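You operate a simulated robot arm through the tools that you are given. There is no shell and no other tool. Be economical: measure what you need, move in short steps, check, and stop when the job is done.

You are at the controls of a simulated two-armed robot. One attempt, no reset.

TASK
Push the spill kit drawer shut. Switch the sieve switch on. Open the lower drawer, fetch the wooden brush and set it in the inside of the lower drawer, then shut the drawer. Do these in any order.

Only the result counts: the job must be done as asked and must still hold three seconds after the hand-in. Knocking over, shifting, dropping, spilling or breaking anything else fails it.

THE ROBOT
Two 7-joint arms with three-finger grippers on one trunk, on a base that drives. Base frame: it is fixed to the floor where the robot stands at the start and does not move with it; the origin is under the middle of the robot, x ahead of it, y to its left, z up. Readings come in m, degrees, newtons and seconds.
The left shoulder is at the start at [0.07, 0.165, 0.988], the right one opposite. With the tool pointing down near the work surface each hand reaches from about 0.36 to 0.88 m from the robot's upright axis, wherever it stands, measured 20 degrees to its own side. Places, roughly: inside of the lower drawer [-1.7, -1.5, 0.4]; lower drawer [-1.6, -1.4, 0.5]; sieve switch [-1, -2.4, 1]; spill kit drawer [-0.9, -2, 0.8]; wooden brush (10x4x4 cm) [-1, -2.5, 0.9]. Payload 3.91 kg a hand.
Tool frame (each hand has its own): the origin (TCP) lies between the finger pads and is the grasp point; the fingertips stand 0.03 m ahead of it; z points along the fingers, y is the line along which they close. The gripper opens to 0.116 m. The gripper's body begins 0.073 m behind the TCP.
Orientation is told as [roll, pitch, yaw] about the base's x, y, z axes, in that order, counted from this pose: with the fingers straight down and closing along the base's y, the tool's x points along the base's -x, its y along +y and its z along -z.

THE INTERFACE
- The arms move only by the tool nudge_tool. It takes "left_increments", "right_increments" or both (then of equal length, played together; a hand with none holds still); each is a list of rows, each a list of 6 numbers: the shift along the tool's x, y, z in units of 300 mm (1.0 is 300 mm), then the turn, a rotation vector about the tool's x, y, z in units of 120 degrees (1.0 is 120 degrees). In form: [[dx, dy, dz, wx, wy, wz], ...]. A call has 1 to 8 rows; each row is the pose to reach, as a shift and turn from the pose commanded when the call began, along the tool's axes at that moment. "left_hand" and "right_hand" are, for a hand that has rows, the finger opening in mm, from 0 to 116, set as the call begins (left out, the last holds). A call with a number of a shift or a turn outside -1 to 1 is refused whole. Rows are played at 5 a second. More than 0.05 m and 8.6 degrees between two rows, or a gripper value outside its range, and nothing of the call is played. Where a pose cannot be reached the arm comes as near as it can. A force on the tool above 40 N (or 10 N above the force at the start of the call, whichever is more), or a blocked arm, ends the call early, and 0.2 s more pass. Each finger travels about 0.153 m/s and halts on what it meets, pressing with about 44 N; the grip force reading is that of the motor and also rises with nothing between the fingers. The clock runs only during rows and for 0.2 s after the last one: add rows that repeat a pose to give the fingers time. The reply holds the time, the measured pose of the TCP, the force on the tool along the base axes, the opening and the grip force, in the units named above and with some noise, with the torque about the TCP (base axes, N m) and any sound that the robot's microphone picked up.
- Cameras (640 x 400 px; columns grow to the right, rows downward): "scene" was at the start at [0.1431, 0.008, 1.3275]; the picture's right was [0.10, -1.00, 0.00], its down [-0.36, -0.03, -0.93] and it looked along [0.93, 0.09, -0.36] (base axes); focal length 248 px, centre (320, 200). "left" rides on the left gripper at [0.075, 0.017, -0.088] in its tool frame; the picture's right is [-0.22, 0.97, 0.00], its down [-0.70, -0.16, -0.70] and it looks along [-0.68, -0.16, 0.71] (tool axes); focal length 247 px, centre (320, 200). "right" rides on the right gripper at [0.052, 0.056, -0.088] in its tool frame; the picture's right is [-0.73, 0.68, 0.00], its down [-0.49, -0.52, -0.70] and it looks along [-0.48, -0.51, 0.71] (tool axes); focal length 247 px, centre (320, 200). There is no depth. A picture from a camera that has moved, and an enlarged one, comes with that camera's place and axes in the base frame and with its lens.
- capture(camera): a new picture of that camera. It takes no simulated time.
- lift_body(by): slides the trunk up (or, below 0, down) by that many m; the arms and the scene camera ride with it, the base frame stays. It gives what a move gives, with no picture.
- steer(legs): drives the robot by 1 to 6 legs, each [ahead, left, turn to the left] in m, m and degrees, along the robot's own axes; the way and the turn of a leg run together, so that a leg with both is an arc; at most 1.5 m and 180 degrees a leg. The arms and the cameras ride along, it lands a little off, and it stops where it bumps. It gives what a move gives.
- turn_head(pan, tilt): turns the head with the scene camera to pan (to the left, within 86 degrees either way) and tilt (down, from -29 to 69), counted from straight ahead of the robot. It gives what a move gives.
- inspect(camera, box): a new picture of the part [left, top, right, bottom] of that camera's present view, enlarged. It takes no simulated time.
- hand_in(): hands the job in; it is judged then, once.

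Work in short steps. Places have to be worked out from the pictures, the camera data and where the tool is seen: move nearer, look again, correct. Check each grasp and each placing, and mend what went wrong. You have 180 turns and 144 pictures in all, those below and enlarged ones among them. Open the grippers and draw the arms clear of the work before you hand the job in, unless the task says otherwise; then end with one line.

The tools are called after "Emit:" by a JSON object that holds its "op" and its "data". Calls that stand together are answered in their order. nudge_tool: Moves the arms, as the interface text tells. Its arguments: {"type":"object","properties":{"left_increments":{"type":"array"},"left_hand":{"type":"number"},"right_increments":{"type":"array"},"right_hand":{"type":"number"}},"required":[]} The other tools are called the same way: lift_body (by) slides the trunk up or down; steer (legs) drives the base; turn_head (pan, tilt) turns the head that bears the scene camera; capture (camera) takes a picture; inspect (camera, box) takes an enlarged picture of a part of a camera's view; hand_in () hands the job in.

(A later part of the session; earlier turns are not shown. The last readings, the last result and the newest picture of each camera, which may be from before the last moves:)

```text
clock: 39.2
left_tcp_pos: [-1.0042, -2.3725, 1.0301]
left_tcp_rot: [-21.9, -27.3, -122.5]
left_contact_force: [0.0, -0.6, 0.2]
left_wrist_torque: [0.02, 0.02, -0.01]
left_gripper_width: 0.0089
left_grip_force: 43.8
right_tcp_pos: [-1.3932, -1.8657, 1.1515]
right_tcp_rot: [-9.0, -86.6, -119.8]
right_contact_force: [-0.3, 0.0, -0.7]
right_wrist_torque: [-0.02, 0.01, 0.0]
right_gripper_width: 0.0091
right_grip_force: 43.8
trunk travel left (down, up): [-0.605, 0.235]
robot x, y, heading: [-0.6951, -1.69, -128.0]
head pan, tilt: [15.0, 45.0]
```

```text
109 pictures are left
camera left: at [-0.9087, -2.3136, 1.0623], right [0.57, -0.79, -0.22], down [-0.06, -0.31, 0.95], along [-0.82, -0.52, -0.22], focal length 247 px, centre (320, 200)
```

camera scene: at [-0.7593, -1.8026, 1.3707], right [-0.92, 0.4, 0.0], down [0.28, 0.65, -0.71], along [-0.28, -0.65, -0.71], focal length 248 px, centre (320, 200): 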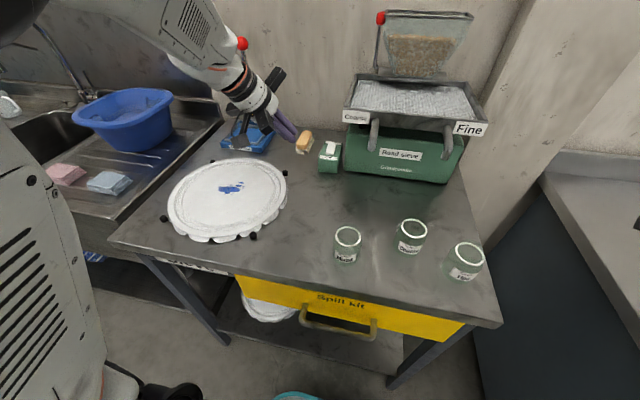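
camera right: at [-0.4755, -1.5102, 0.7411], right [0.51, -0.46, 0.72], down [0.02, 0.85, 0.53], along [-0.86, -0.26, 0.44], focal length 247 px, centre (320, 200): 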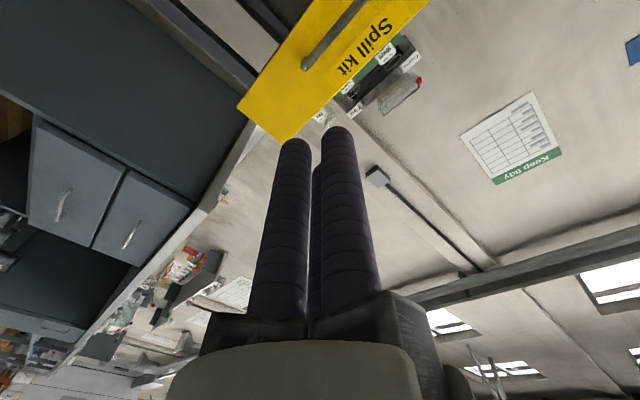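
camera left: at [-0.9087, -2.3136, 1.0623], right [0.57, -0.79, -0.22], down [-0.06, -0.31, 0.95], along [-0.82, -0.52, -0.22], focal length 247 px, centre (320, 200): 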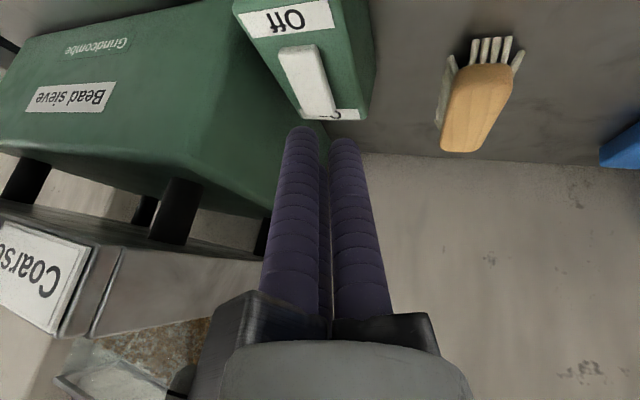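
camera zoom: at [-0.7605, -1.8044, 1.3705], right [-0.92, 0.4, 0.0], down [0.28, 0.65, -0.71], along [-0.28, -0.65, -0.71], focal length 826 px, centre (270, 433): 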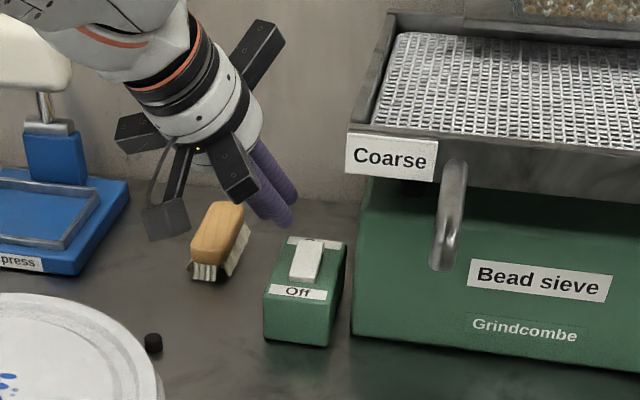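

The aim is good to within a few mm. I shift slightly farther and left, then press along the fingers in small steps.

Emit:
{"op": "nudge_tool", "data": {"left_increments": [[-0.03, 0.012, 0, 0, 0, 0], [-0.03, 0.012, 0.05, 0, 0, 0], [-0.03, 0.012, 0.1, 0, 0, 0], [-0.03, 0.012, 0.13, 0, 0, 0], [-0.03, 0.012, 0.155, 0, 0, 0]]}}

Emit:
{"op": "inspect", "data": {"camera": "scene", "box": [280, 110, 380, 190]}}

Emit:
{"op": "inspect", "data": {"camera": "left", "box": [220, 40, 420, 165]}}

```text
clock: 40.4
left_tcp_pos: [-1.0316, -2.3866, 0.9953]
left_tcp_rot: [-21.8, -27.4, -122.5]
left_contact_force: [-0.2, -0.3, 0.2]
left_wrist_torque: [0.02, -0.03, -0.02]
left_gripper_width: 0.0089
left_grip_force: 44.5
right_tcp_pos: [-1.393, -1.8642, 1.1524]
right_tcp_rot: [-9.0, -86.6, -119.8]
right_contact_force: [0.1, -0.4, 0.1]
right_wrist_torque: [0.02, 0.03, 0.01]
right_gripper_width: 0.0089
right_grip_force: 44.1
trunk travel left (down, up): [-0.605, 0.235]
robot x, y, heading: [-0.7004, -1.6893, -128.3]
head pan, tilt: [15.0, 45.0]
```

```text
5.00 times, centred on (330, 150) of scene
camera zoom: at [-0.7597, -1.8029, 1.3707], right [-0.92, 0.4, 0.0], down [0.28, 0.65, -0.71], along [-0.28, -0.65, -0.71], focal length 1239 px, centre (270, 450)
```

zoom: 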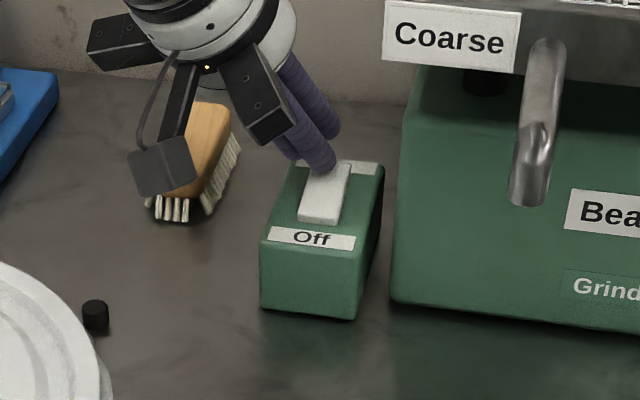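

```text
3.20 times, centred on (320, 102) of left
camera zoom: at [-0.9355, -2.3281, 1.0276], right [0.57, -0.79, -0.22], down [-0.06, -0.31, 0.95], along [-0.82, -0.52, -0.22], focal length 790 px, centre (320, 512)
```

zoom: 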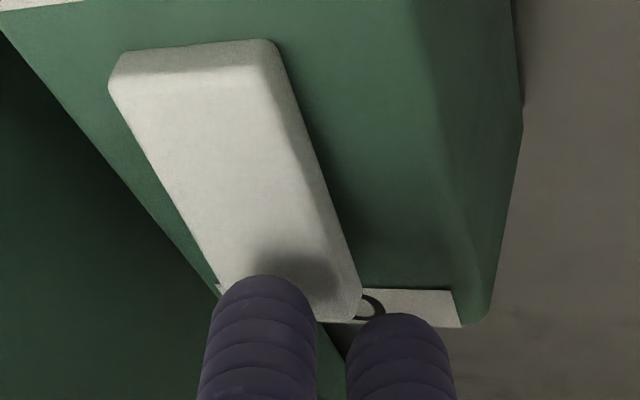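

The front finger hovers right over the rocker's On end. I press on in 4 mm steps.

Emit:
{"op": "nudge_tool", "data": {"left_increments": [[0, 0, 0.02, 0, 0, 0], [0, 0, 0.035, 0, 0, 0], [0, 0, 0.05, 0, 0, 0], [0, 0, 0.065, 0, 0, 0]]}}

Emit:
{"op": "inspect", "data": {"camera": "left", "box": [220, 40, 420, 165]}}

```text
clock: 41.4
left_tcp_pos: [-1.04, -2.3886, 0.9869]
left_tcp_rot: [-22.0, -28.1, -122.3]
left_contact_force: [5.5, -4.5, 33.6]
left_wrist_torque: [0.26, 0.18, 0.03]
left_gripper_width: 0.0089
left_grip_force: 43.7
right_tcp_pos: [-1.3903, -1.8608, 1.1554]
right_tcp_rot: [-10.0, -86.8, -118.9]
right_contact_force: [0.0, -0.4, 0.1]
right_wrist_torque: [-0.03, 0.01, 0.0]
right_gripper_width: 0.0091
right_grip_force: 43.4
trunk travel left (down, up): [-0.605, 0.235]
robot x, y, heading: [-0.6975, -1.6883, -128.1]
head pan, tilt: [15.0, 45.0]
```

```text
3.20 times, centred on (320, 102) of left
camera zoom: at [-0.9445, -2.3299, 1.0184], right [0.57, -0.79, -0.22], down [-0.05, -0.3, 0.95], along [-0.82, -0.53, -0.21], focal length 790 px, centre (320, 512)
```

zoom: 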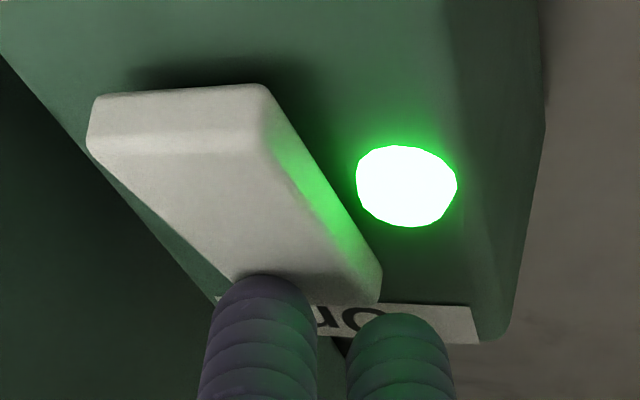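

The green lamp lit and the rocker tipped, so the switch is on. I retract along the fingers.

Emit:
{"op": "nudge_tool", "data": {"left_increments": [[0, 0, -0.08, 0, 0, 0], [0, 0, -0.2, 0, 0, 0], [0, 0, -0.34, 0, 0, 0], [0, 0, -0.48, 0, 0, 0]]}}

Emit:
{"op": "capture", "data": {"camera": "left"}}

Emit:
{"op": "capture", "data": {"camera": "scene"}}

```text
clock: 42.4
left_tcp_pos: [-0.9626, -2.366, 1.0987]
left_tcp_rot: [-21.7, -27.4, -122.7]
left_contact_force: [0.1, -0.1, -0.1]
left_wrist_torque: [-0.02, 0.02, 0.03]
left_gripper_width: 0.009
left_grip_force: 43.7
right_tcp_pos: [-1.3909, -1.86, 1.1547]
right_tcp_rot: [-10.1, -86.7, -118.8]
right_contact_force: [0.3, 0.2, 0.6]
right_wrist_torque: [0.03, 0.02, 0.02]
right_gripper_width: 0.009
right_grip_force: 44.1
trunk travel left (down, up): [-0.605, 0.235]
robot x, y, heading: [-0.6969, -1.6828, -128.7]
head pan, tilt: [15.0, 45.0]
```

```text
105 pictures are left
camera left: at [-0.8668, -2.3069, 1.1315], right [0.56, -0.8, -0.22], down [-0.06, -0.31, 0.95], along [-0.82, -0.52, -0.22], focal length 247 px, centre (320, 200)
```

left: 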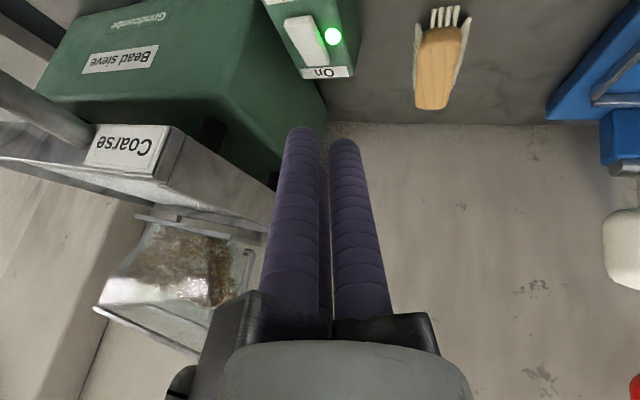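

```text
104 pictures are left
camera scene: at [-0.7575, -1.8011, 1.3709], right [-0.92, 0.4, 0.0], down [0.28, 0.65, -0.71], along [-0.28, -0.65, -0.71], focal length 248 px, centre (320, 200)
```

scene: 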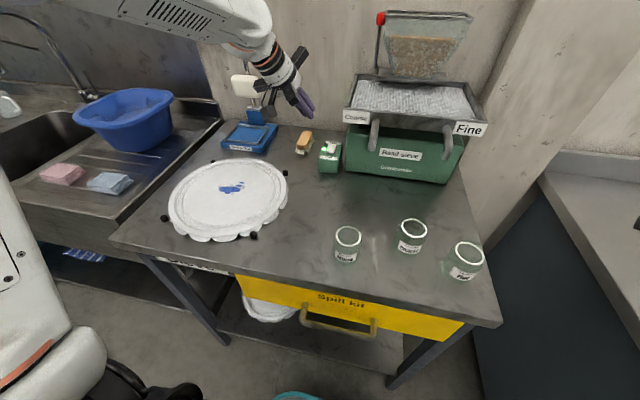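

The switch is on and nothing else has moved. Now the brush: I turn the left hand back upright, opened, shifting left a little away from the sieve.

Emit:
{"op": "nudge_tool", "data": {"left_hand": 100, "left_increments": [[0, 0.05, 0, -0.033, 0.05, 0], [0, 0.1, 0, -0.066, 0.1, 0], [0, 0.155, 0, -0.1, 0.15, 0], [0, 0.155, 0, -0.133, 0.2, 0], [0, 0.155, 0, -0.167, 0.25, 0], [0, 0.155, 0, -0.167, 0.25, 0]]}}

Emit:
{"op": "capture", "data": {"camera": "left"}}

```text
clock: 43.8
left_tcp_pos: [-0.9307, -2.3958, 1.0833]
left_tcp_rot: [0.0, 1.9, -128.3]
left_contact_force: [0.7, 0.3, 0.0]
left_wrist_torque: [-0.01, 0.03, -0.02]
left_gripper_width: 0.0998
left_grip_force: 0.1
right_tcp_pos: [-1.393, -1.8627, 1.1527]
right_tcp_rot: [-9.4, -86.7, -119.3]
right_contact_force: [0.1, -0.5, 0.9]
right_wrist_torque: [0.02, 0.01, -0.01]
right_gripper_width: 0.0092
right_grip_force: 43.7
trunk travel left (down, up): [-0.605, 0.235]
robot x, y, heading: [-0.6992, -1.6877, -128.2]
head pan, tilt: [15.0, 45.0]
```

```text
103 pictures are left
camera left: at [-0.8726, -2.3509, 1.1744], right [0.63, -0.78, -0.01], down [-0.57, -0.47, 0.68], along [-0.53, -0.42, -0.74], focal length 247 px, centre (320, 200)
```

left: 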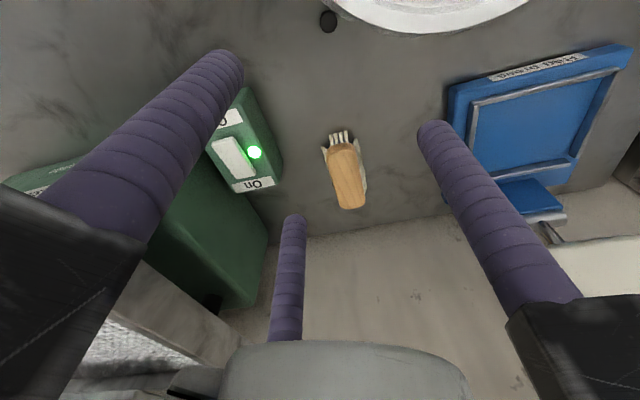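

The brush is seen clearly between the fingers' line. I move above it, correcting pitch and yaw to match the brush axis.

Emit:
{"op": "nudge_tool", "data": {"left_increments": [[-0.11, 0.005, 0.04, 0, -0.004, -0.011], [-0.22, 0.01, 0.09, 0, -0.008, -0.022], [-0.33, 0.016, 0.14, 0, -0.012, -0.033], [-0.417, 0.022, 0.19, 0, -0.0167, -0.044]]}}

Emit:
{"op": "capture", "data": {"camera": "left"}}

Emit:
{"op": "inspect", "data": {"camera": "scene", "box": [220, 30, 400, 190]}}

```text
clock: 44.8
left_tcp_pos: [-0.9911, -2.4836, 1.0316]
left_tcp_rot: [0.0, 0.3, -123.8]
left_contact_force: [0.6, 0.0, -1.1]
left_wrist_torque: [0.0, 0.01, 0.03]
left_gripper_width: 0.0999
left_grip_force: 0.0
left hand out of reach, approached as far as the arm can: row 4
right_tcp_pos: [-1.3928, -1.864, 1.1537]
right_tcp_rot: [-9.6, -86.6, -119.1]
right_contact_force: [-0.4, -0.4, 0.3]
right_wrist_torque: [0.05, -0.01, 0.04]
right_gripper_width: 0.009
right_grip_force: 43.4
trunk travel left (down, up): [-0.605, 0.235]
robot x, y, heading: [-0.6975, -1.6864, -128.5]
head pan, tilt: [15.0, 45.0]
```

```text
102 pictures are left
camera left: at [-0.9358, -2.432, 1.1202], right [0.69, -0.73, 0.0], down [-0.52, -0.49, 0.69], along [-0.51, -0.48, -0.72], focal length 247 px, centre (320, 200)
```

left: 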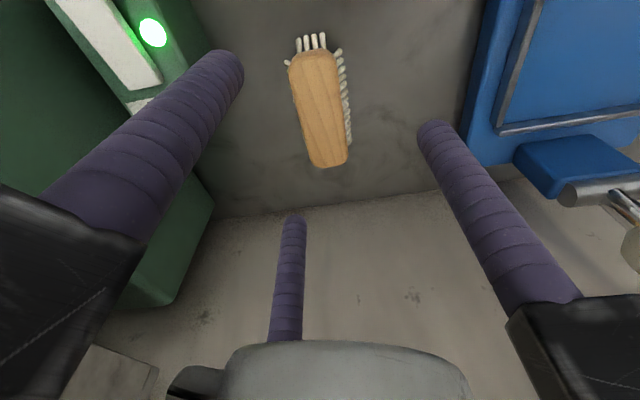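

```text
2.50 times, centred on (310, 110) of scene
camera zoom: at [-0.7589, -1.803, 1.3709], right [-0.92, 0.4, 0.0], down [0.28, 0.65, -0.71], along [-0.28, -0.65, -0.71], focal length 620 px, centre (345, 425)
```

zoom: 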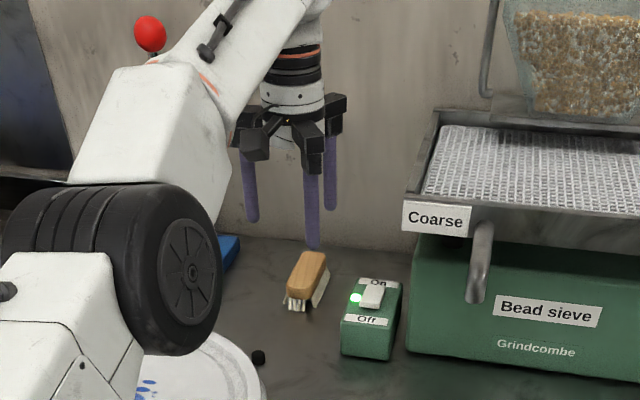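

The hand is centred over the brush, aligned within a few degrees. I descend to TCP z ≈ 0.935 first.

Emit:
{"op": "nudge_tool", "data": {"left_increments": [[-0.01, 0, 0.1, 0, 0, 0.01], [-0.02, 0, 0.2, 0, 0, 0.018], [-0.027, 0, 0.32, 0, 0, 0.018]]}}

Emit:
{"op": "capture", "data": {"camera": "left"}}

Emit:
{"op": "inspect", "data": {"camera": "scene", "box": [220, 50, 380, 190]}}

```text
clock: 45.6
left_tcp_pos: [-0.9966, -2.4903, 0.9345]
left_tcp_rot: [0.1, 0.0, -125.2]
left_contact_force: [0.4, -0.6, -0.5]
left_wrist_torque: [0.0, 0.02, 0.01]
left_gripper_width: 0.1001
left_grip_force: 0.1
right_tcp_pos: [-1.3931, -1.8636, 1.1512]
right_tcp_rot: [-9.0, -86.6, -119.9]
right_contact_force: [-0.2, 0.9, 0.0]
right_wrist_torque: [0.02, 0.0, -0.02]
right_gripper_width: 0.0091
right_grip_force: 44.6
trunk travel left (down, up): [-0.605, 0.235]
robot x, y, heading: [-0.6943, -1.6902, -128.4]
head pan, tilt: [15.0, 45.0]
```

```text
100 pictures are left
camera left: at [-0.9404, -2.4397, 1.0236], right [0.67, -0.74, 0.0], down [-0.53, -0.48, 0.7], along [-0.52, -0.47, -0.71], focal length 247 px, centre (320, 200)
```

left: 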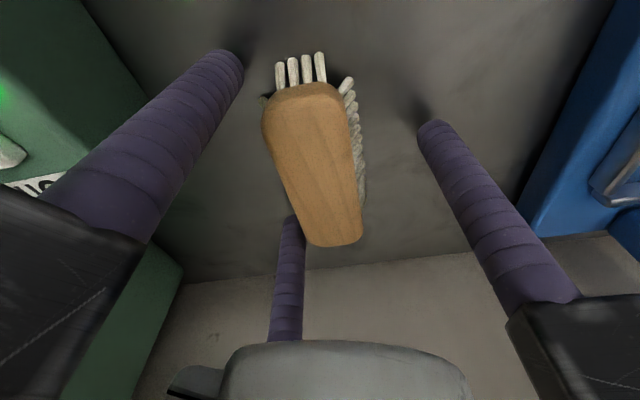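

```text
2.86 times, centred on (300, 120) of scene
camera zoom: at [-0.7602, -1.8036, 1.3706], right [-0.92, 0.4, 0.0], down [0.28, 0.65, -0.71], along [-0.28, -0.65, -0.71], focal length 708 px, centre (377, 429)
```

zoom: 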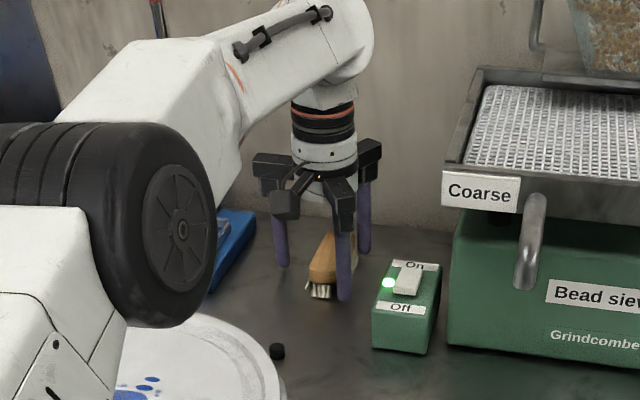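

Brush sits between the fingers. Descend the last ~1.7 cm.

Emit:
{"op": "nudge_tool", "data": {"left_increments": [[0, 0, 0.03, 0, 0, 0], [0, 0, 0.055, 0, 0, 0]]}}

Emit:
{"op": "capture", "data": {"camera": "left"}}

```text
clock: 46.2
left_tcp_pos: [-0.9966, -2.4874, 0.9297]
left_tcp_rot: [0.1, -0.9, -125.2]
left_contact_force: [-1.5, -2.4, 41.7]
left_wrist_torque: [2.25, -0.18, -0.06]
left_gripper_width: 0.0982
left_grip_force: 0.0
right_tcp_pos: [-1.3909, -1.8582, 1.155]
right_tcp_rot: [-8.3, -86.9, -120.4]
right_contact_force: [0.1, -0.3, 0.2]
right_wrist_torque: [0.0, -0.02, -0.01]
right_gripper_width: 0.0091
right_grip_force: 44.4
trunk travel left (down, up): [-0.605, 0.235]
robot x, y, heading: [-0.6967, -1.6867, -128.3]
head pan, tilt: [15.0, 45.0]
```

```text
98 pictures are left
camera left: at [-0.9386, -2.4362, 1.0178], right [0.67, -0.74, 0.0], down [-0.53, -0.47, 0.71], along [-0.53, -0.48, -0.7], focal length 247 px, centre (320, 200)
```

left: 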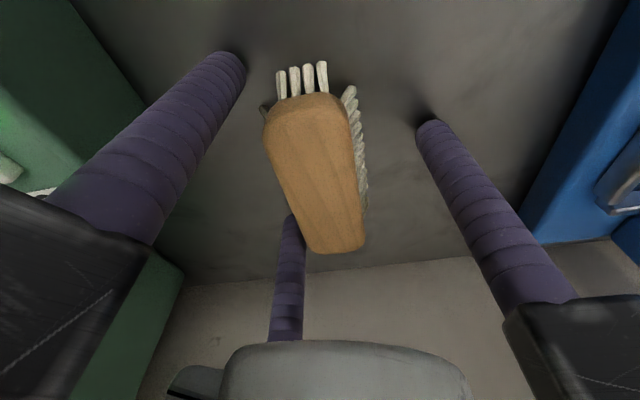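

The fingertips have touched the table, so its surface is at z≈0.90. I raise slightly to unload and close the fingers on the brush.

Emit:
{"op": "nudge_tool", "data": {"left_increments": [[0, 0, -0.05, 0, 0, 0], [0, 0, -0.05, 0, 0, 0]]}}

Emit:
{"op": "nudge_tool", "data": {"left_hand": 0, "left_increments": [[0, 0, 0, 0, 0, 0], [0, 0, 0, 0, 0, 0], [0, 0, 0, 0, 0, 0], [0, 0, 0, 0, 0, 0]]}}

Emit:
{"op": "capture", "data": {"camera": "left"}}

```text
clock: 46.8
left_tcp_pos: [-0.9962, -2.4899, 0.9322]
left_tcp_rot: [0.1, 0.2, -125.2]
left_contact_force: [1.2, 0.3, -0.8]
left_wrist_torque: [0.02, -0.02, 0.01]
left_gripper_width: 0.1003
left_grip_force: 0.1
right_tcp_pos: [-1.3924, -1.8636, 1.1509]
right_tcp_rot: [-9.0, -86.5, -119.8]
right_contact_force: [-0.1, 0.2, 0.5]
right_wrist_torque: [-0.02, -0.01, 0.0]
right_gripper_width: 0.009
right_grip_force: 44.0
trunk travel left (down, up): [-0.605, 0.235]
robot x, y, heading: [-0.6952, -1.689, -128.3]
head pan, tilt: [15.0, 45.0]
```

```text
clock: 47.8
left_tcp_pos: [-0.9971, -2.4899, 0.9348]
left_tcp_rot: [0.0, -0.1, -125.2]
left_contact_force: [-0.4, -0.7, -0.1]
left_wrist_torque: [-0.01, -0.03, -0.01]
left_gripper_width: 0.0517
left_grip_force: 44.3
right_tcp_pos: [-1.3925, -1.8628, 1.152]
right_tcp_rot: [-9.0, -86.7, -119.8]
right_contact_force: [0.8, -0.4, -0.3]
right_wrist_torque: [0.0, 0.0, -0.03]
right_gripper_width: 0.009
right_grip_force: 43.7
trunk travel left (down, up): [-0.605, 0.235]
robot x, y, heading: [-0.6948, -1.6881, -128.3]
head pan, tilt: [15.0, 45.0]
```

```text
97 pictures are left
camera left: at [-0.9398, -2.4389, 1.023], right [0.67, -0.74, 0.0], down [-0.53, -0.48, 0.7], along [-0.52, -0.47, -0.71], focal length 247 px, centre (320, 200)
```

left: 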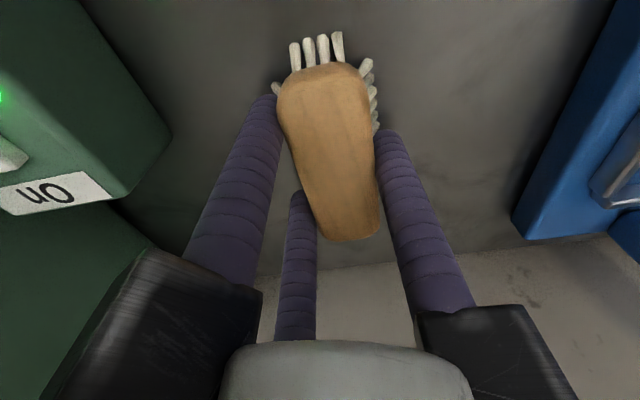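

Gripped (52 mm, 44 N). Lift straight up.

Emit:
{"op": "nudge_tool", "data": {"left_increments": [[0, 0, -0.06, 0, 0, 0], [0, 0, -0.16, 0, 0, 0], [0, 0, -0.28, 0, 0, 0], [0.1, 0, -0.4, 0, 0, 0], [0.2, 0, -0.5, 0, 0, 0]]}}

Emit:
{"op": "capture", "data": {"camera": "left"}}

Emit:
{"op": "capture", "data": {"camera": "scene"}}

```text
clock: 49.0
left_tcp_pos: [-0.962, -2.4374, 1.0859]
left_tcp_rot: [0.0, 0.0, -125.2]
left_contact_force: [-1.0, 0.1, -1.3]
left_wrist_torque: [-0.06, 0.0, -0.01]
left_gripper_width: 0.0517
left_grip_force: 44.2
left hand out of reach, approached as far as the arm can: row 3
right_tcp_pos: [-1.3919, -1.861, 1.1537]
right_tcp_rot: [-8.8, -86.7, -120.2]
right_contact_force: [1.1, 1.0, 0.2]
right_wrist_torque: [-0.01, -0.01, 0.03]
right_gripper_width: 0.009
right_grip_force: 43.6
trunk travel left (down, up): [-0.605, 0.235]
robot x, y, heading: [-0.6935, -1.6875, -128.3]
head pan, tilt: [15.0, 45.0]
```

```text
96 pictures are left
camera left: at [-0.9052, -2.3872, 1.1745], right [0.67, -0.75, 0.0], down [-0.53, -0.47, 0.7], along [-0.52, -0.47, -0.71], focal length 247 px, centre (320, 200)
```

left: 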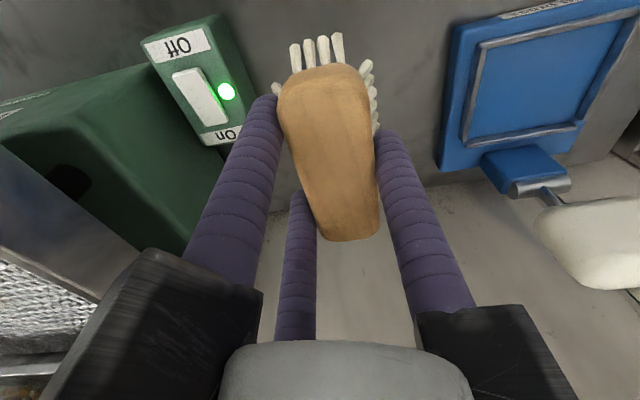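

```text
95 pictures are left
camera scene: at [-0.7587, -1.8003, 1.3708], right [-0.92, 0.4, 0.0], down [0.28, 0.65, -0.71], along [-0.28, -0.65, -0.71], focal length 248 px, centre (320, 200)
```

scene: 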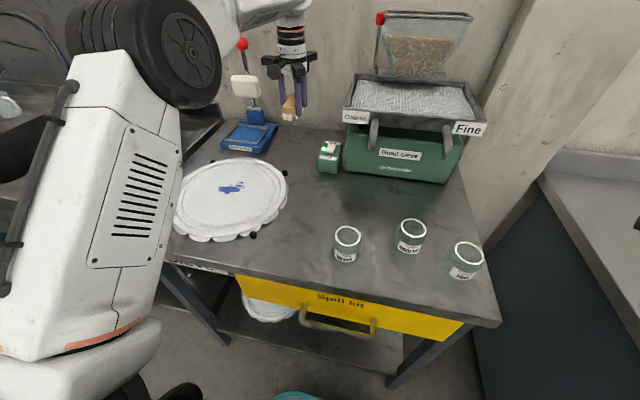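

The brush is in hand. I draw the arm in over the table, then back away.

Emit:
{"op": "nudge_tool", "data": {"left_increments": [[0.14, 0, -0.03, 0, 0, 0], [0.28, 0, -0.06, 0, 0, 0], [0.42, 0, -0.06, 0, 0, 0], [0.56, 0, -0.06, 0, 0, 0], [0.7, 0, -0.06, 0, 0, 0], [0.84, 0, -0.06, 0, 0, 0]]}}

Emit:
{"op": "steer", "data": {"legs": [[-0.75, 0, 0]]}}

Emit:
{"op": "turn_head", "data": {"pan": -25, "tilt": 40}}

Emit:
{"op": "capture", "data": {"camera": "scene"}}

```text
clock: 50.4
left_tcp_pos: [-0.8218, -2.2299, 1.1046]
left_tcp_rot: [3.4, -0.3, -125.8]
left_contact_force: [0.3, 1.1, -0.3]
left_wrist_torque: [-0.11, 0.01, 0.0]
left_gripper_width: 0.0514
left_grip_force: 44.0
right_tcp_pos: [-1.3926, -1.8609, 1.1526]
right_tcp_rot: [-6.8, -86.6, -122.0]
right_contact_force: [-1.1, 0.6, -0.1]
right_wrist_torque: [0.0, 0.02, 0.08]
right_gripper_width: 0.009
right_grip_force: 43.8
trunk travel left (down, up): [-0.605, 0.235]
robot x, y, heading: [-0.6984, -1.6868, -128.3]
head pan, tilt: [15.0, 45.0]
```

```text
clock: 54.5
left_tcp_pos: [-0.3525, -1.6467, 1.1027]
left_tcp_rot: [0.0, 0.0, -125.4]
left_contact_force: [0.2, -0.4, 0.3]
left_wrist_torque: [0.01, 0.02, -0.01]
left_gripper_width: 0.0518
left_grip_force: 44.6
right_tcp_pos: [-0.9264, -1.2727, 1.1524]
right_tcp_rot: [-9.2, -86.5, -119.9]
right_contact_force: [0.1, 0.1, 0.0]
right_wrist_torque: [0.01, 0.0, 0.01]
right_gripper_width: 0.0091
right_grip_force: 44.4
trunk travel left (down, up): [-0.605, 0.235]
robot x, y, heading: [-0.2294, -1.1035, -128.7]
head pan, tilt: [15.0, 45.0]
```

```text
clock: 55.5
left_tcp_pos: [-0.3533, -1.6473, 1.1019]
left_tcp_rot: [0.1, 0.0, -125.4]
left_contact_force: [0.1, 0.3, -0.4]
left_wrist_torque: [0.03, 0.0, 0.0]
left_gripper_width: 0.0516
left_grip_force: 44.0
right_tcp_pos: [-0.9267, -1.2731, 1.153]
right_tcp_rot: [-9.0, -86.6, -120.2]
right_contact_force: [-0.1, -0.3, 0.3]
right_wrist_torque: [0.02, -0.04, -0.01]
right_gripper_width: 0.0089
right_grip_force: 44.3
trunk travel left (down, up): [-0.605, 0.235]
robot x, y, heading: [-0.2308, -1.1001, -128.6]
head pan, tilt: [-25.0, 40.0]
```

```text
94 pictures are left
camera scene: at [-0.3367, -1.1782, 1.3779], right [-0.45, 0.9, 0.0], down [0.58, 0.29, -0.77], along [-0.69, -0.34, -0.64], focal length 248 px, centre (320, 200)
```

scene: 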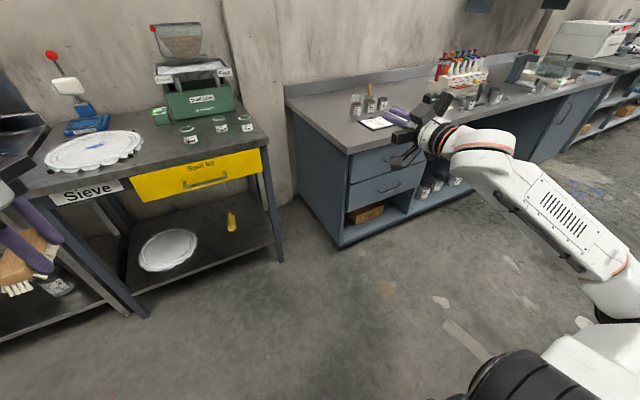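

The brush stays gripped. I move sideways to stand before the blue cabinet's drawers.

Emit:
{"op": "steer", "data": {"legs": [[0, -0.82, 0]]}}

Emit:
{"op": "turn_head", "data": {"pan": 0, "tilt": 40}}

Emit:
{"op": "capture", "data": {"camera": "scene"}}

```text
clock: 59.9
left_tcp_pos: [-0.9977, -1.1325, 1.1029]
left_tcp_rot: [0.1, 0.0, -125.3]
left_contact_force: [-0.8, 0.9, 0.5]
left_wrist_torque: [0.0, 0.06, 0.02]
left_gripper_width: 0.0516
left_grip_force: 44.0
right_tcp_pos: [-1.5733, -0.7587, 1.1519]
right_tcp_rot: [-9.0, -86.5, -120.1]
right_contact_force: [-0.5, 0.1, -0.2]
right_wrist_torque: [0.06, 0.0, -0.03]
right_gripper_width: 0.009
right_grip_force: 44.0
trunk travel left (down, up): [-0.605, 0.235]
robot x, y, heading: [-0.8822, -0.5863, -128.4]
head pan, tilt: [-25.0, 40.0]
```

```text
clock: 60.8
left_tcp_pos: [-0.9977, -1.1309, 1.1023]
left_tcp_rot: [0.1, 0.0, -125.3]
left_contact_force: [-0.6, 0.3, -0.6]
left_wrist_torque: [0.01, -0.01, 0.02]
left_gripper_width: 0.0515
left_grip_force: 43.9
right_tcp_pos: [-1.5737, -0.759, 1.1533]
right_tcp_rot: [-9.1, -86.5, -120.0]
right_contact_force: [0.3, 0.1, 1.1]
right_wrist_torque: [-0.02, 0.0, -0.01]
right_gripper_width: 0.009
right_grip_force: 43.8
trunk travel left (down, up): [-0.605, 0.235]
robot x, y, heading: [-0.8771, -0.5835, -128.6]
head pan, tilt: [0.0, 40.0]
```

```text
93 pictures are left
camera scene: at [-0.9605, -0.6918, 1.3779], right [-0.78, 0.62, 0.0], down [0.4, 0.5, -0.77], along [-0.48, -0.6, -0.64], focal length 248 px, centre (320, 200)
```

scene: 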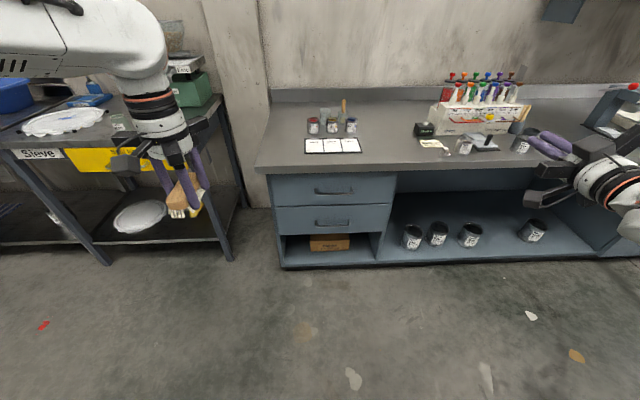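

The lower drawer's handle is around z 0.45, r 0.41, just ahead. I lower the body.

Emit:
{"op": "lift_body", "data": {"by": -0.45}}

Emit:
{"op": "capture", "data": {"camera": "scene"}}

```text
refused: -0.45 is not a number from -0.4 to 0.4
```

```text
92 pictures are left
camera scene: at [-0.9605, -0.6918, 1.3779], right [-0.78, 0.62, 0.0], down [0.4, 0.5, -0.77], along [-0.48, -0.6, -0.64], focal length 248 px, centre (320, 200)
```

scene: 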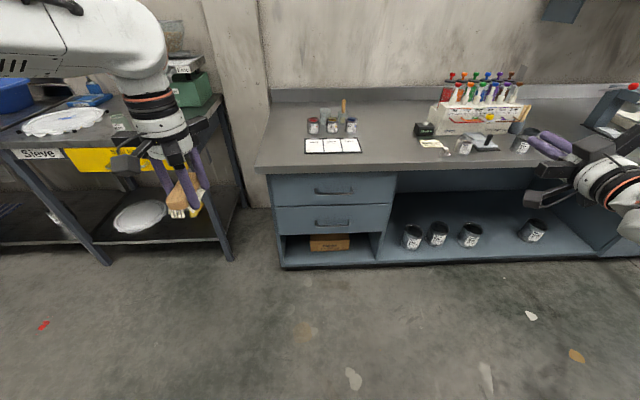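

The limit is 0.4 m per call, so I use -0.4.

Emit:
{"op": "lift_body", "data": {"by": -0.4}}

Emit:
{"op": "capture", "data": {"camera": "scene"}}

```text
clock: 64.7
left_tcp_pos: [-0.9979, -1.1324, 0.7017]
left_tcp_rot: [0.1, 0.1, -125.2]
left_contact_force: [0.1, -0.7, -0.4]
left_wrist_torque: [0.01, -0.03, -0.05]
left_gripper_width: 0.0517
left_grip_force: 44.3
right_tcp_pos: [-1.573, -0.7592, 0.7522]
right_tcp_rot: [-9.2, -86.6, -119.9]
right_contact_force: [0.2, -1.3, 0.5]
right_wrist_torque: [-0.02, 0.02, -0.01]
right_gripper_width: 0.0089
right_grip_force: 43.8
trunk travel left (down, up): [-0.205, 0.635]
robot x, y, heading: [-0.8776, -0.5834, -128.6]
head pan, tilt: [0.0, 40.0]
```

```text
91 pictures are left
camera scene: at [-0.9604, -0.6917, 0.978], right [-0.78, 0.62, 0.0], down [0.4, 0.5, -0.77], along [-0.48, -0.6, -0.64], focal length 248 px, centre (320, 200)
```

scene: 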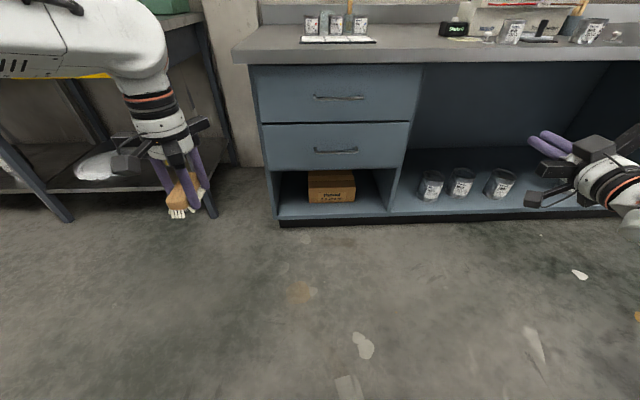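

The handle is at about d=2.0, r=0.40, z=0.51 and 17 cm wide. I bring the right hand over with a 90° roll, so the fingers close vertically on the bar.

Emit:
{"op": "nudge_tool", "data": {"right_hand": 80, "right_increments": [[0.09, 0.12, 0, 0, 0, 0.068], [0.18, 0.24, 0, 0, 0, 0.136], [0.27, 0.36, 0, 0, 0, 0.204], [0.36, 0.48, 0, 0, 0, 0.272], [0.45, 0.6, 0, 0, 0, 0.34], [0.54, 0.72, 0, 0, 0, 0.408]]}}

Emit:
{"op": "capture", "data": {"camera": "scene"}}

```text
clock: 66.3
left_tcp_pos: [-0.9978, -1.1324, 0.7027]
left_tcp_rot: [0.2, 0.0, -125.3]
left_contact_force: [0.9, -0.6, -0.9]
left_wrist_torque: [0.02, 0.02, 0.01]
left_gripper_width: 0.0518
left_grip_force: 44.2
right_tcp_pos: [-1.4223, -0.8919, 0.7728]
right_tcp_rot: [115.1, -44.1, 121.2]
right_contact_force: [-1.2, -0.6, -0.2]
right_wrist_torque: [0.01, -0.01, -0.05]
right_gripper_width: 0.0797
right_grip_force: 0.0
right hand out of reach, approached as far as the arm can: row 3, 4, 5, 6
trunk travel left (down, up): [-0.205, 0.635]
robot x, y, heading: [-0.8755, -0.5851, -128.7]
head pan, tilt: [0.0, 40.0]
stopped in row 6 (right hand): the arm was blocked; the commanded pose is now the measured one
```

```text
90 pictures are left
camera scene: at [-0.9604, -0.6919, 0.9779], right [-0.78, 0.62, 0.0], down [0.4, 0.5, -0.77], along [-0.48, -0.6, -0.64], focal length 248 px, centre (320, 200)
```

scene: 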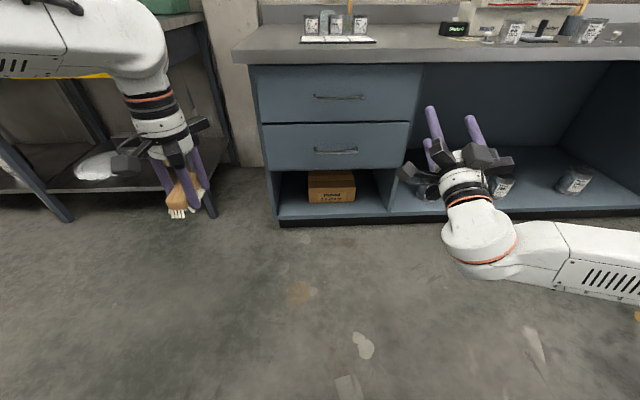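

The arm was cramped so close to the body. I read the right hand's axes from its camera and then extend it forward.

Emit:
{"op": "capture", "data": {"camera": "right"}}

```text
89 pictures are left
camera right: at [-1.3095, -0.8785, 0.7461], right [0.2, 0.23, 0.95], down [-0.11, 0.97, -0.21], along [-0.97, -0.06, 0.22], focal length 247 px, centre (320, 200)
```

right: 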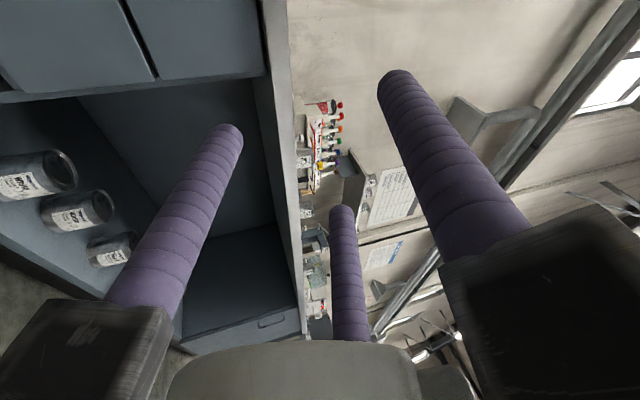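

I extend the hand forward 15 cm while levelling its pitch.

Emit:
{"op": "nudge_tool", "data": {"right_increments": [[0.031, -0.022, 0.118, 0.031, 0.034, 0], [0.062, -0.045, 0.236, 0.062, 0.068, 0], [0.094, -0.067, 0.354, 0.093, 0.101, 0], [0.125, -0.09, 0.473, 0.124, 0.135, 0]]}}

Emit:
{"op": "capture", "data": {"camera": "right"}}

```text
clock: 67.3
left_tcp_pos: [-0.9983, -1.1317, 0.703]
left_tcp_rot: [0.1, 0.0, -125.3]
left_contact_force: [-0.8, 0.5, -1.2]
left_wrist_torque: [0.0, -0.02, 0.0]
left_gripper_width: 0.0515
left_grip_force: 43.8
right_tcp_pos: [-1.516, -1.0105, 0.7727]
right_tcp_rot: [83.7, -46.7, 144.1]
right_contact_force: [-0.2, -0.6, 0.2]
right_wrist_torque: [0.0, 0.01, 0.0]
right_gripper_width: 0.0799
right_grip_force: 0.0
trunk travel left (down, up): [-0.205, 0.635]
robot x, y, heading: [-0.8778, -0.5875, -128.5]
head pan, tilt: [0.0, 40.0]
```

```text
88 pictures are left
camera right: at [-1.3998, -0.9931, 0.7787], right [-0.05, -0.06, 1.0], down [-0.09, 0.99, 0.05], along [-0.99, -0.09, -0.05], focal length 247 px, centre (320, 200)
```

right: 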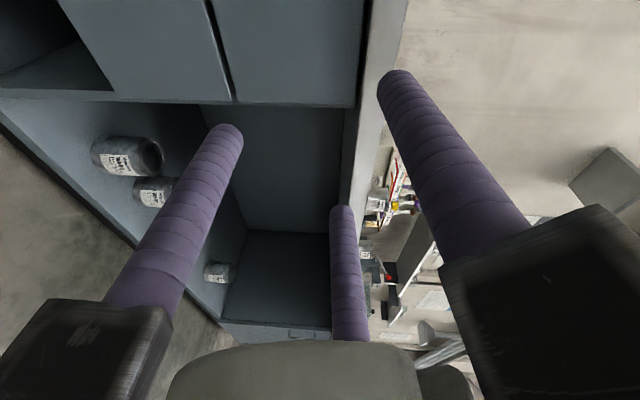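

Level now. I move down and left to the handle's height while finishing the roll.

Emit:
{"op": "nudge_tool", "data": {"right_increments": [[0.135, -0.024, 0.005, 0, 0, 0.053], [0.27, -0.048, 0.01, 0, 0, 0.106], [0.405, -0.072, 0.015, 0, 0, 0.16], [0.54, -0.096, 0.02, 0, 0, 0.213], [0.675, -0.12, 0.025, 0, 0, 0.267], [0.81, -0.144, 0.03, 0, 0, 0.32], [0.95, -0.17, 0.04, 0, 0, 0.373]]}}

Emit:
{"op": "capture", "data": {"camera": "scene"}}

Emit:
{"op": "capture", "data": {"camera": "right"}}

```text
clock: 69.1
left_tcp_pos: [-0.9978, -1.133, 0.7032]
left_tcp_rot: [0.0, 0.0, -125.3]
left_contact_force: [1.1, 0.3, 0.3]
left_wrist_torque: [0.0, 0.08, -0.01]
left_gripper_width: 0.0518
left_grip_force: 43.9
right_tcp_pos: [-1.4108, -1.0956, 0.6368]
right_tcp_rot: [85.9, -2.9, 140.7]
right_contact_force: [0.8, 0.1, 0.1]
right_wrist_torque: [-0.05, 0.04, -0.06]
right_gripper_width: 0.0802
right_grip_force: 0.2
right hand out of reach, approached as far as the arm can: row 6, 7
trunk travel left (down, up): [-0.205, 0.635]
robot x, y, heading: [-0.8785, -0.5829, -128.5]
head pan, tilt: [0.0, 40.0]
stopped in row 7 (right hand): the arm was blocked; the commanded pose is now the measured one
```

```text
87 pictures are left
camera scene: at [-0.9597, -0.6915, 0.9782], right [-0.78, 0.62, 0.0], down [0.4, 0.5, -0.77], along [-0.48, -0.6, -0.64], focal length 248 px, centre (320, 200)
```

scene: 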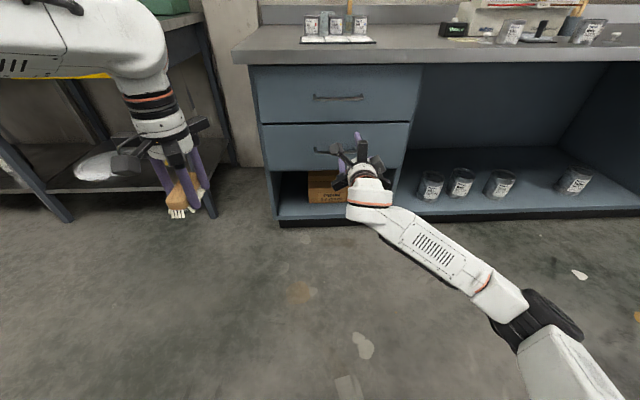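

```text
86 pictures are left
camera right: at [-1.3147, -1.0661, 0.6976], right [-0.57, 0.4, 0.72], down [0.07, 0.89, -0.45], along [-0.82, -0.2, -0.54], focal length 247 px, centre (320, 200)
```

right: 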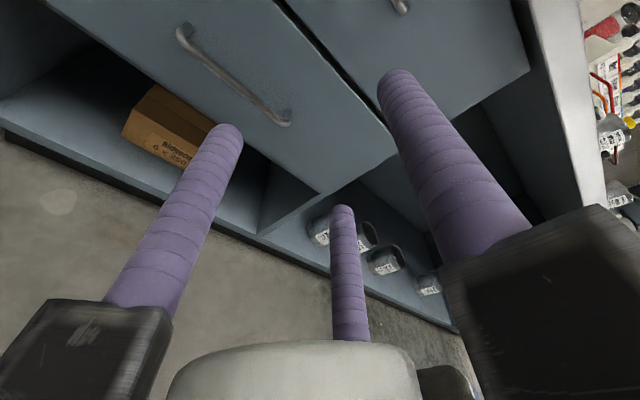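

The hand is now level with fingers closing vertically. Combining views puts the handle at d≈2.0, r≈0.394, z≈0.50. I lower the body 13.5 cm to match.

Emit:
{"op": "lift_body", "data": {"by": -0.135}}

Emit:
{"op": "nudge_tool", "data": {"right_increments": [[0.07, 0, 0.1, 0, 0, 0], [0.14, 0, 0.22, 0, 0, 0], [0.14, 0, 0.34, 0, 0, 0]]}}

Emit:
{"op": "capture", "data": {"camera": "right"}}

Emit:
{"op": "capture", "data": {"camera": "scene"}}

```text
clock: 70.7
left_tcp_pos: [-0.9971, -1.1319, 0.5671]
left_tcp_rot: [0.2, 0.0, -125.2]
left_contact_force: [0.2, 0.9, -0.8]
left_wrist_torque: [0.0, -0.03, -0.01]
left_gripper_width: 0.0513
left_grip_force: 44.2
right_tcp_pos: [-1.4119, -1.0954, 0.5004]
right_tcp_rot: [85.7, -3.0, 140.8]
right_contact_force: [-0.2, 0.1, -0.5]
right_wrist_torque: [0.02, -0.03, -0.02]
right_gripper_width: 0.0802
right_grip_force: 0.0
trunk travel left (down, up): [-0.07, 0.77]
robot x, y, heading: [-0.8795, -0.5867, -128.4]
head pan, tilt: [0.0, 40.0]
```

```text
clock: 71.5
left_tcp_pos: [-0.998, -1.1318, 0.5674]
left_tcp_rot: [0.1, 0.0, -125.4]
left_contact_force: [0.5, 0.5, 0.0]
left_wrist_torque: [0.04, -0.02, 0.02]
left_gripper_width: 0.0516
left_grip_force: 44.1
right_tcp_pos: [-1.4461, -1.1951, 0.5071]
right_tcp_rot: [84.6, -3.1, 141.3]
right_contact_force: [0.3, 0.2, 0.8]
right_wrist_torque: [-0.04, 0.0, -0.01]
right_gripper_width: 0.0798
right_grip_force: 0.1
right hand out of reach, approached as far as the arm can: row 1, 2, 3
trunk travel left (down, up): [-0.07, 0.77]
robot x, y, heading: [-0.8754, -0.5856, -128.6]
head pan, tilt: [0.0, 40.0]
```

```text
85 pictures are left
camera right: at [-1.3506, -1.167, 0.5686], right [-0.58, 0.38, 0.72], down [0.07, 0.9, -0.43], along [-0.81, -0.2, -0.55], focal length 247 px, centre (320, 200)
```

right: 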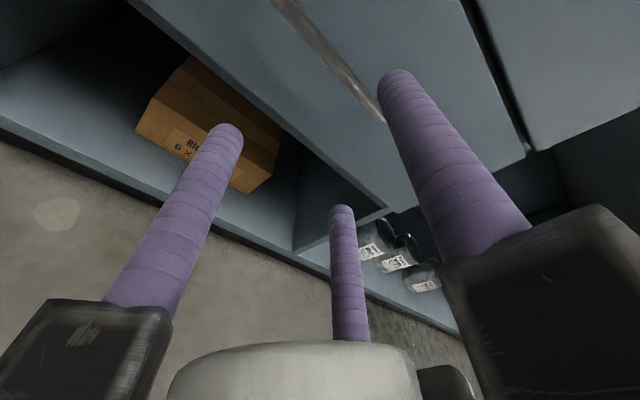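

```text
84 pictures are left
camera scene: at [-0.9605, -0.6918, 0.8429], right [-0.78, 0.62, 0.0], down [0.4, 0.5, -0.77], along [-0.48, -0.6, -0.64], focal length 248 px, centre (320, 200)
```

scene: 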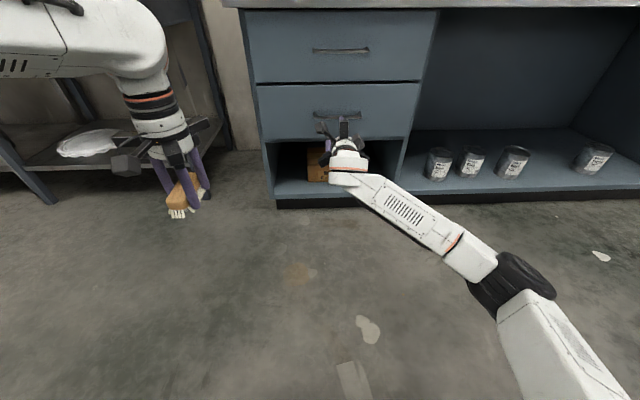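

The handle's place is consistent: d≈1.995, z≈0.51, r≈0.40; the hand is centred on it at TCP d=1.83. I drive 0.13 m ahead to bring the open fingers around the bar.

Emit:
{"op": "steer", "data": {"legs": [[0.13, 0, 0]]}}

Emit:
{"op": "capture", "data": {"camera": "right"}}

Emit:
{"op": "inspect", "data": {"camera": "scene", "box": [240, 60, 440, 200]}}

```text
clock: 72.8
left_tcp_pos: [-1.0796, -1.2347, 0.5671]
left_tcp_rot: [0.0, 0.1, -125.4]
left_contact_force: [0.2, -0.4, -1.2]
left_wrist_torque: [0.01, 0.0, 0.0]
left_gripper_width: 0.0517
left_grip_force: 43.7
right_tcp_pos: [-1.5278, -1.2979, 0.5074]
right_tcp_rot: [84.5, -3.1, 141.1]
right_contact_force: [0.3, 0.1, -0.8]
right_wrist_torque: [-0.01, 0.0, 0.01]
right_gripper_width: 0.08
right_grip_force: 0.0
trunk travel left (down, up): [-0.07, 0.77]
robot x, y, heading: [-0.9571, -0.689, -128.4]
head pan, tilt: [0.0, 40.0]
```

```text
83 pictures are left
camera right: at [-1.4319, -1.2685, 0.5688], right [-0.58, 0.38, 0.72], down [0.07, 0.9, -0.43], along [-0.81, -0.2, -0.55], focal length 247 px, centre (320, 200)
```

right: 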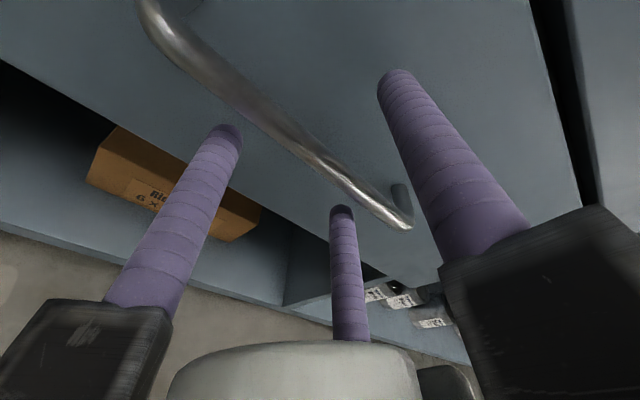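

```text
2.86 times, centred on (340, 130) of scene
camera zoom: at [-1.0417, -0.7938, 0.8429], right [-0.78, 0.62, 0.0], down [0.4, 0.5, -0.77], along [-0.48, -0.6, -0.64], focal length 708 px, centre (263, 400)
```

zoom: 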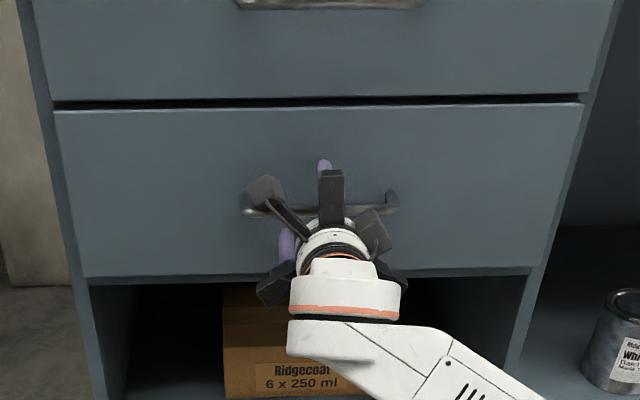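

The bar lies between the upper and lower fingers, about level with the fingertips. I advance 1.5 cm and close.

Emit:
{"op": "nudge_tool", "data": {"right_increments": [[0, 0, 0.025, 0, 0, 0], [0, 0, 0.05, 0, 0, 0]]}}

Emit:
{"op": "nudge_tool", "data": {"right_hand": 0, "right_increments": [[0, 0, 0, 0, 0, 0], [0, 0, 0, 0, 0, 0], [0, 0, 0, 0, 0, 0], [0, 0, 0, 0, 0, 0]]}}

Emit:
{"op": "capture", "data": {"camera": "right"}}

```text
clock: 73.5
left_tcp_pos: [-1.0798, -1.2315, 0.5676]
left_tcp_rot: [0.1, -0.1, -125.5]
left_contact_force: [0.6, -0.6, -1.3]
left_wrist_torque: [-0.02, -0.01, 0.02]
left_gripper_width: 0.0515
left_grip_force: 43.8
right_tcp_pos: [-1.5348, -1.3065, 0.5071]
right_tcp_rot: [84.5, -3.3, 141.3]
right_contact_force: [8.1, 14.5, -0.6]
right_wrist_torque: [-0.64, 0.31, -0.07]
right_gripper_width: 0.0787
right_grip_force: 0.0
trunk travel left (down, up): [-0.07, 0.77]
robot x, y, heading: [-0.9573, -0.688, -128.7]
head pan, tilt: [0.0, 40.0]
stopped in row 2 (right hand): the force on the tool passed its limit at 43 N (the readings are from after the stop); the commanded pose is now the measured one
```

```text
clock: 74.5
left_tcp_pos: [-1.079, -1.234, 0.5691]
left_tcp_rot: [0.2, -0.1, -125.5]
left_contact_force: [-0.1, 0.5, -0.6]
left_wrist_torque: [0.0, -0.01, 0.02]
left_gripper_width: 0.0513
left_grip_force: 44.3
right_tcp_pos: [-1.5359, -1.3072, 0.5059]
right_tcp_rot: [84.3, -3.2, 141.5]
right_contact_force: [-0.6, -2.1, 5.4]
right_wrist_torque: [-0.49, -0.73, -0.09]
right_gripper_width: 0.0217
right_grip_force: 45.4
trunk travel left (down, up): [-0.07, 0.77]
robot x, y, heading: [-0.9563, -0.6883, -128.8]
head pan, tilt: [0.0, 40.0]
```

```text
81 pictures are left
camera right: at [-1.4401, -1.2777, 0.5688], right [-0.58, 0.38, 0.72], down [0.07, 0.9, -0.43], along [-0.81, -0.2, -0.55], focal length 247 px, centre (320, 200)
```

right: 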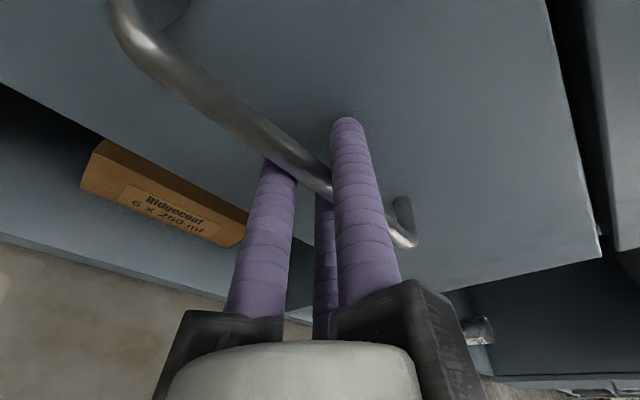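

The bar is gripped. I pull the drawer by driving back, first 12 cm.

Emit:
{"op": "steer", "data": {"legs": [[-0.12, 0, 0]]}}

Emit:
{"op": "capture", "data": {"camera": "scene"}}

```text
clock: 75.8
left_tcp_pos: [-1.0075, -1.1383, 0.5686]
left_tcp_rot: [0.3, -0.1, -125.6]
left_contact_force: [0.1, -0.1, -0.6]
left_wrist_torque: [0.02, -0.01, 0.0]
left_gripper_width: 0.0518
left_grip_force: 44.0
right_tcp_pos: [-1.466, -1.2106, 0.5069]
right_tcp_rot: [84.5, -3.2, 140.9]
right_contact_force: [-23.8, 15.3, 7.7]
right_wrist_torque: [-0.58, -0.86, -0.23]
right_gripper_width: 0.0217
right_grip_force: 45.1
trunk travel left (down, up): [-0.07, 0.77]
robot x, y, heading: [-0.8814, -0.5871, -128.5]
head pan, tilt: [0.0, 40.0]
```

```text
80 pictures are left
camera scene: at [-0.968, -0.6981, 0.8431], right [-0.78, 0.62, 0.0], down [0.4, 0.5, -0.77], along [-0.48, -0.6, -0.64], focal length 248 px, centre (320, 200)
```

scene: 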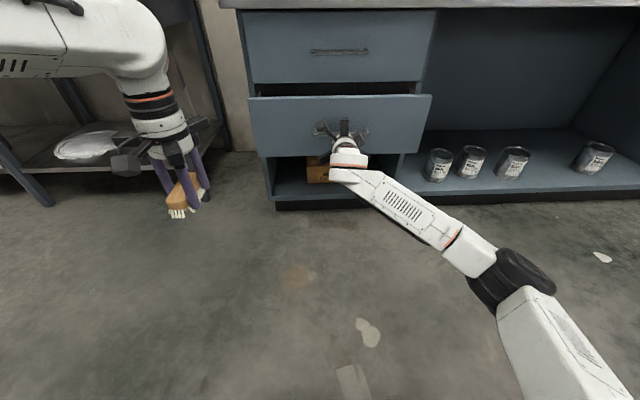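

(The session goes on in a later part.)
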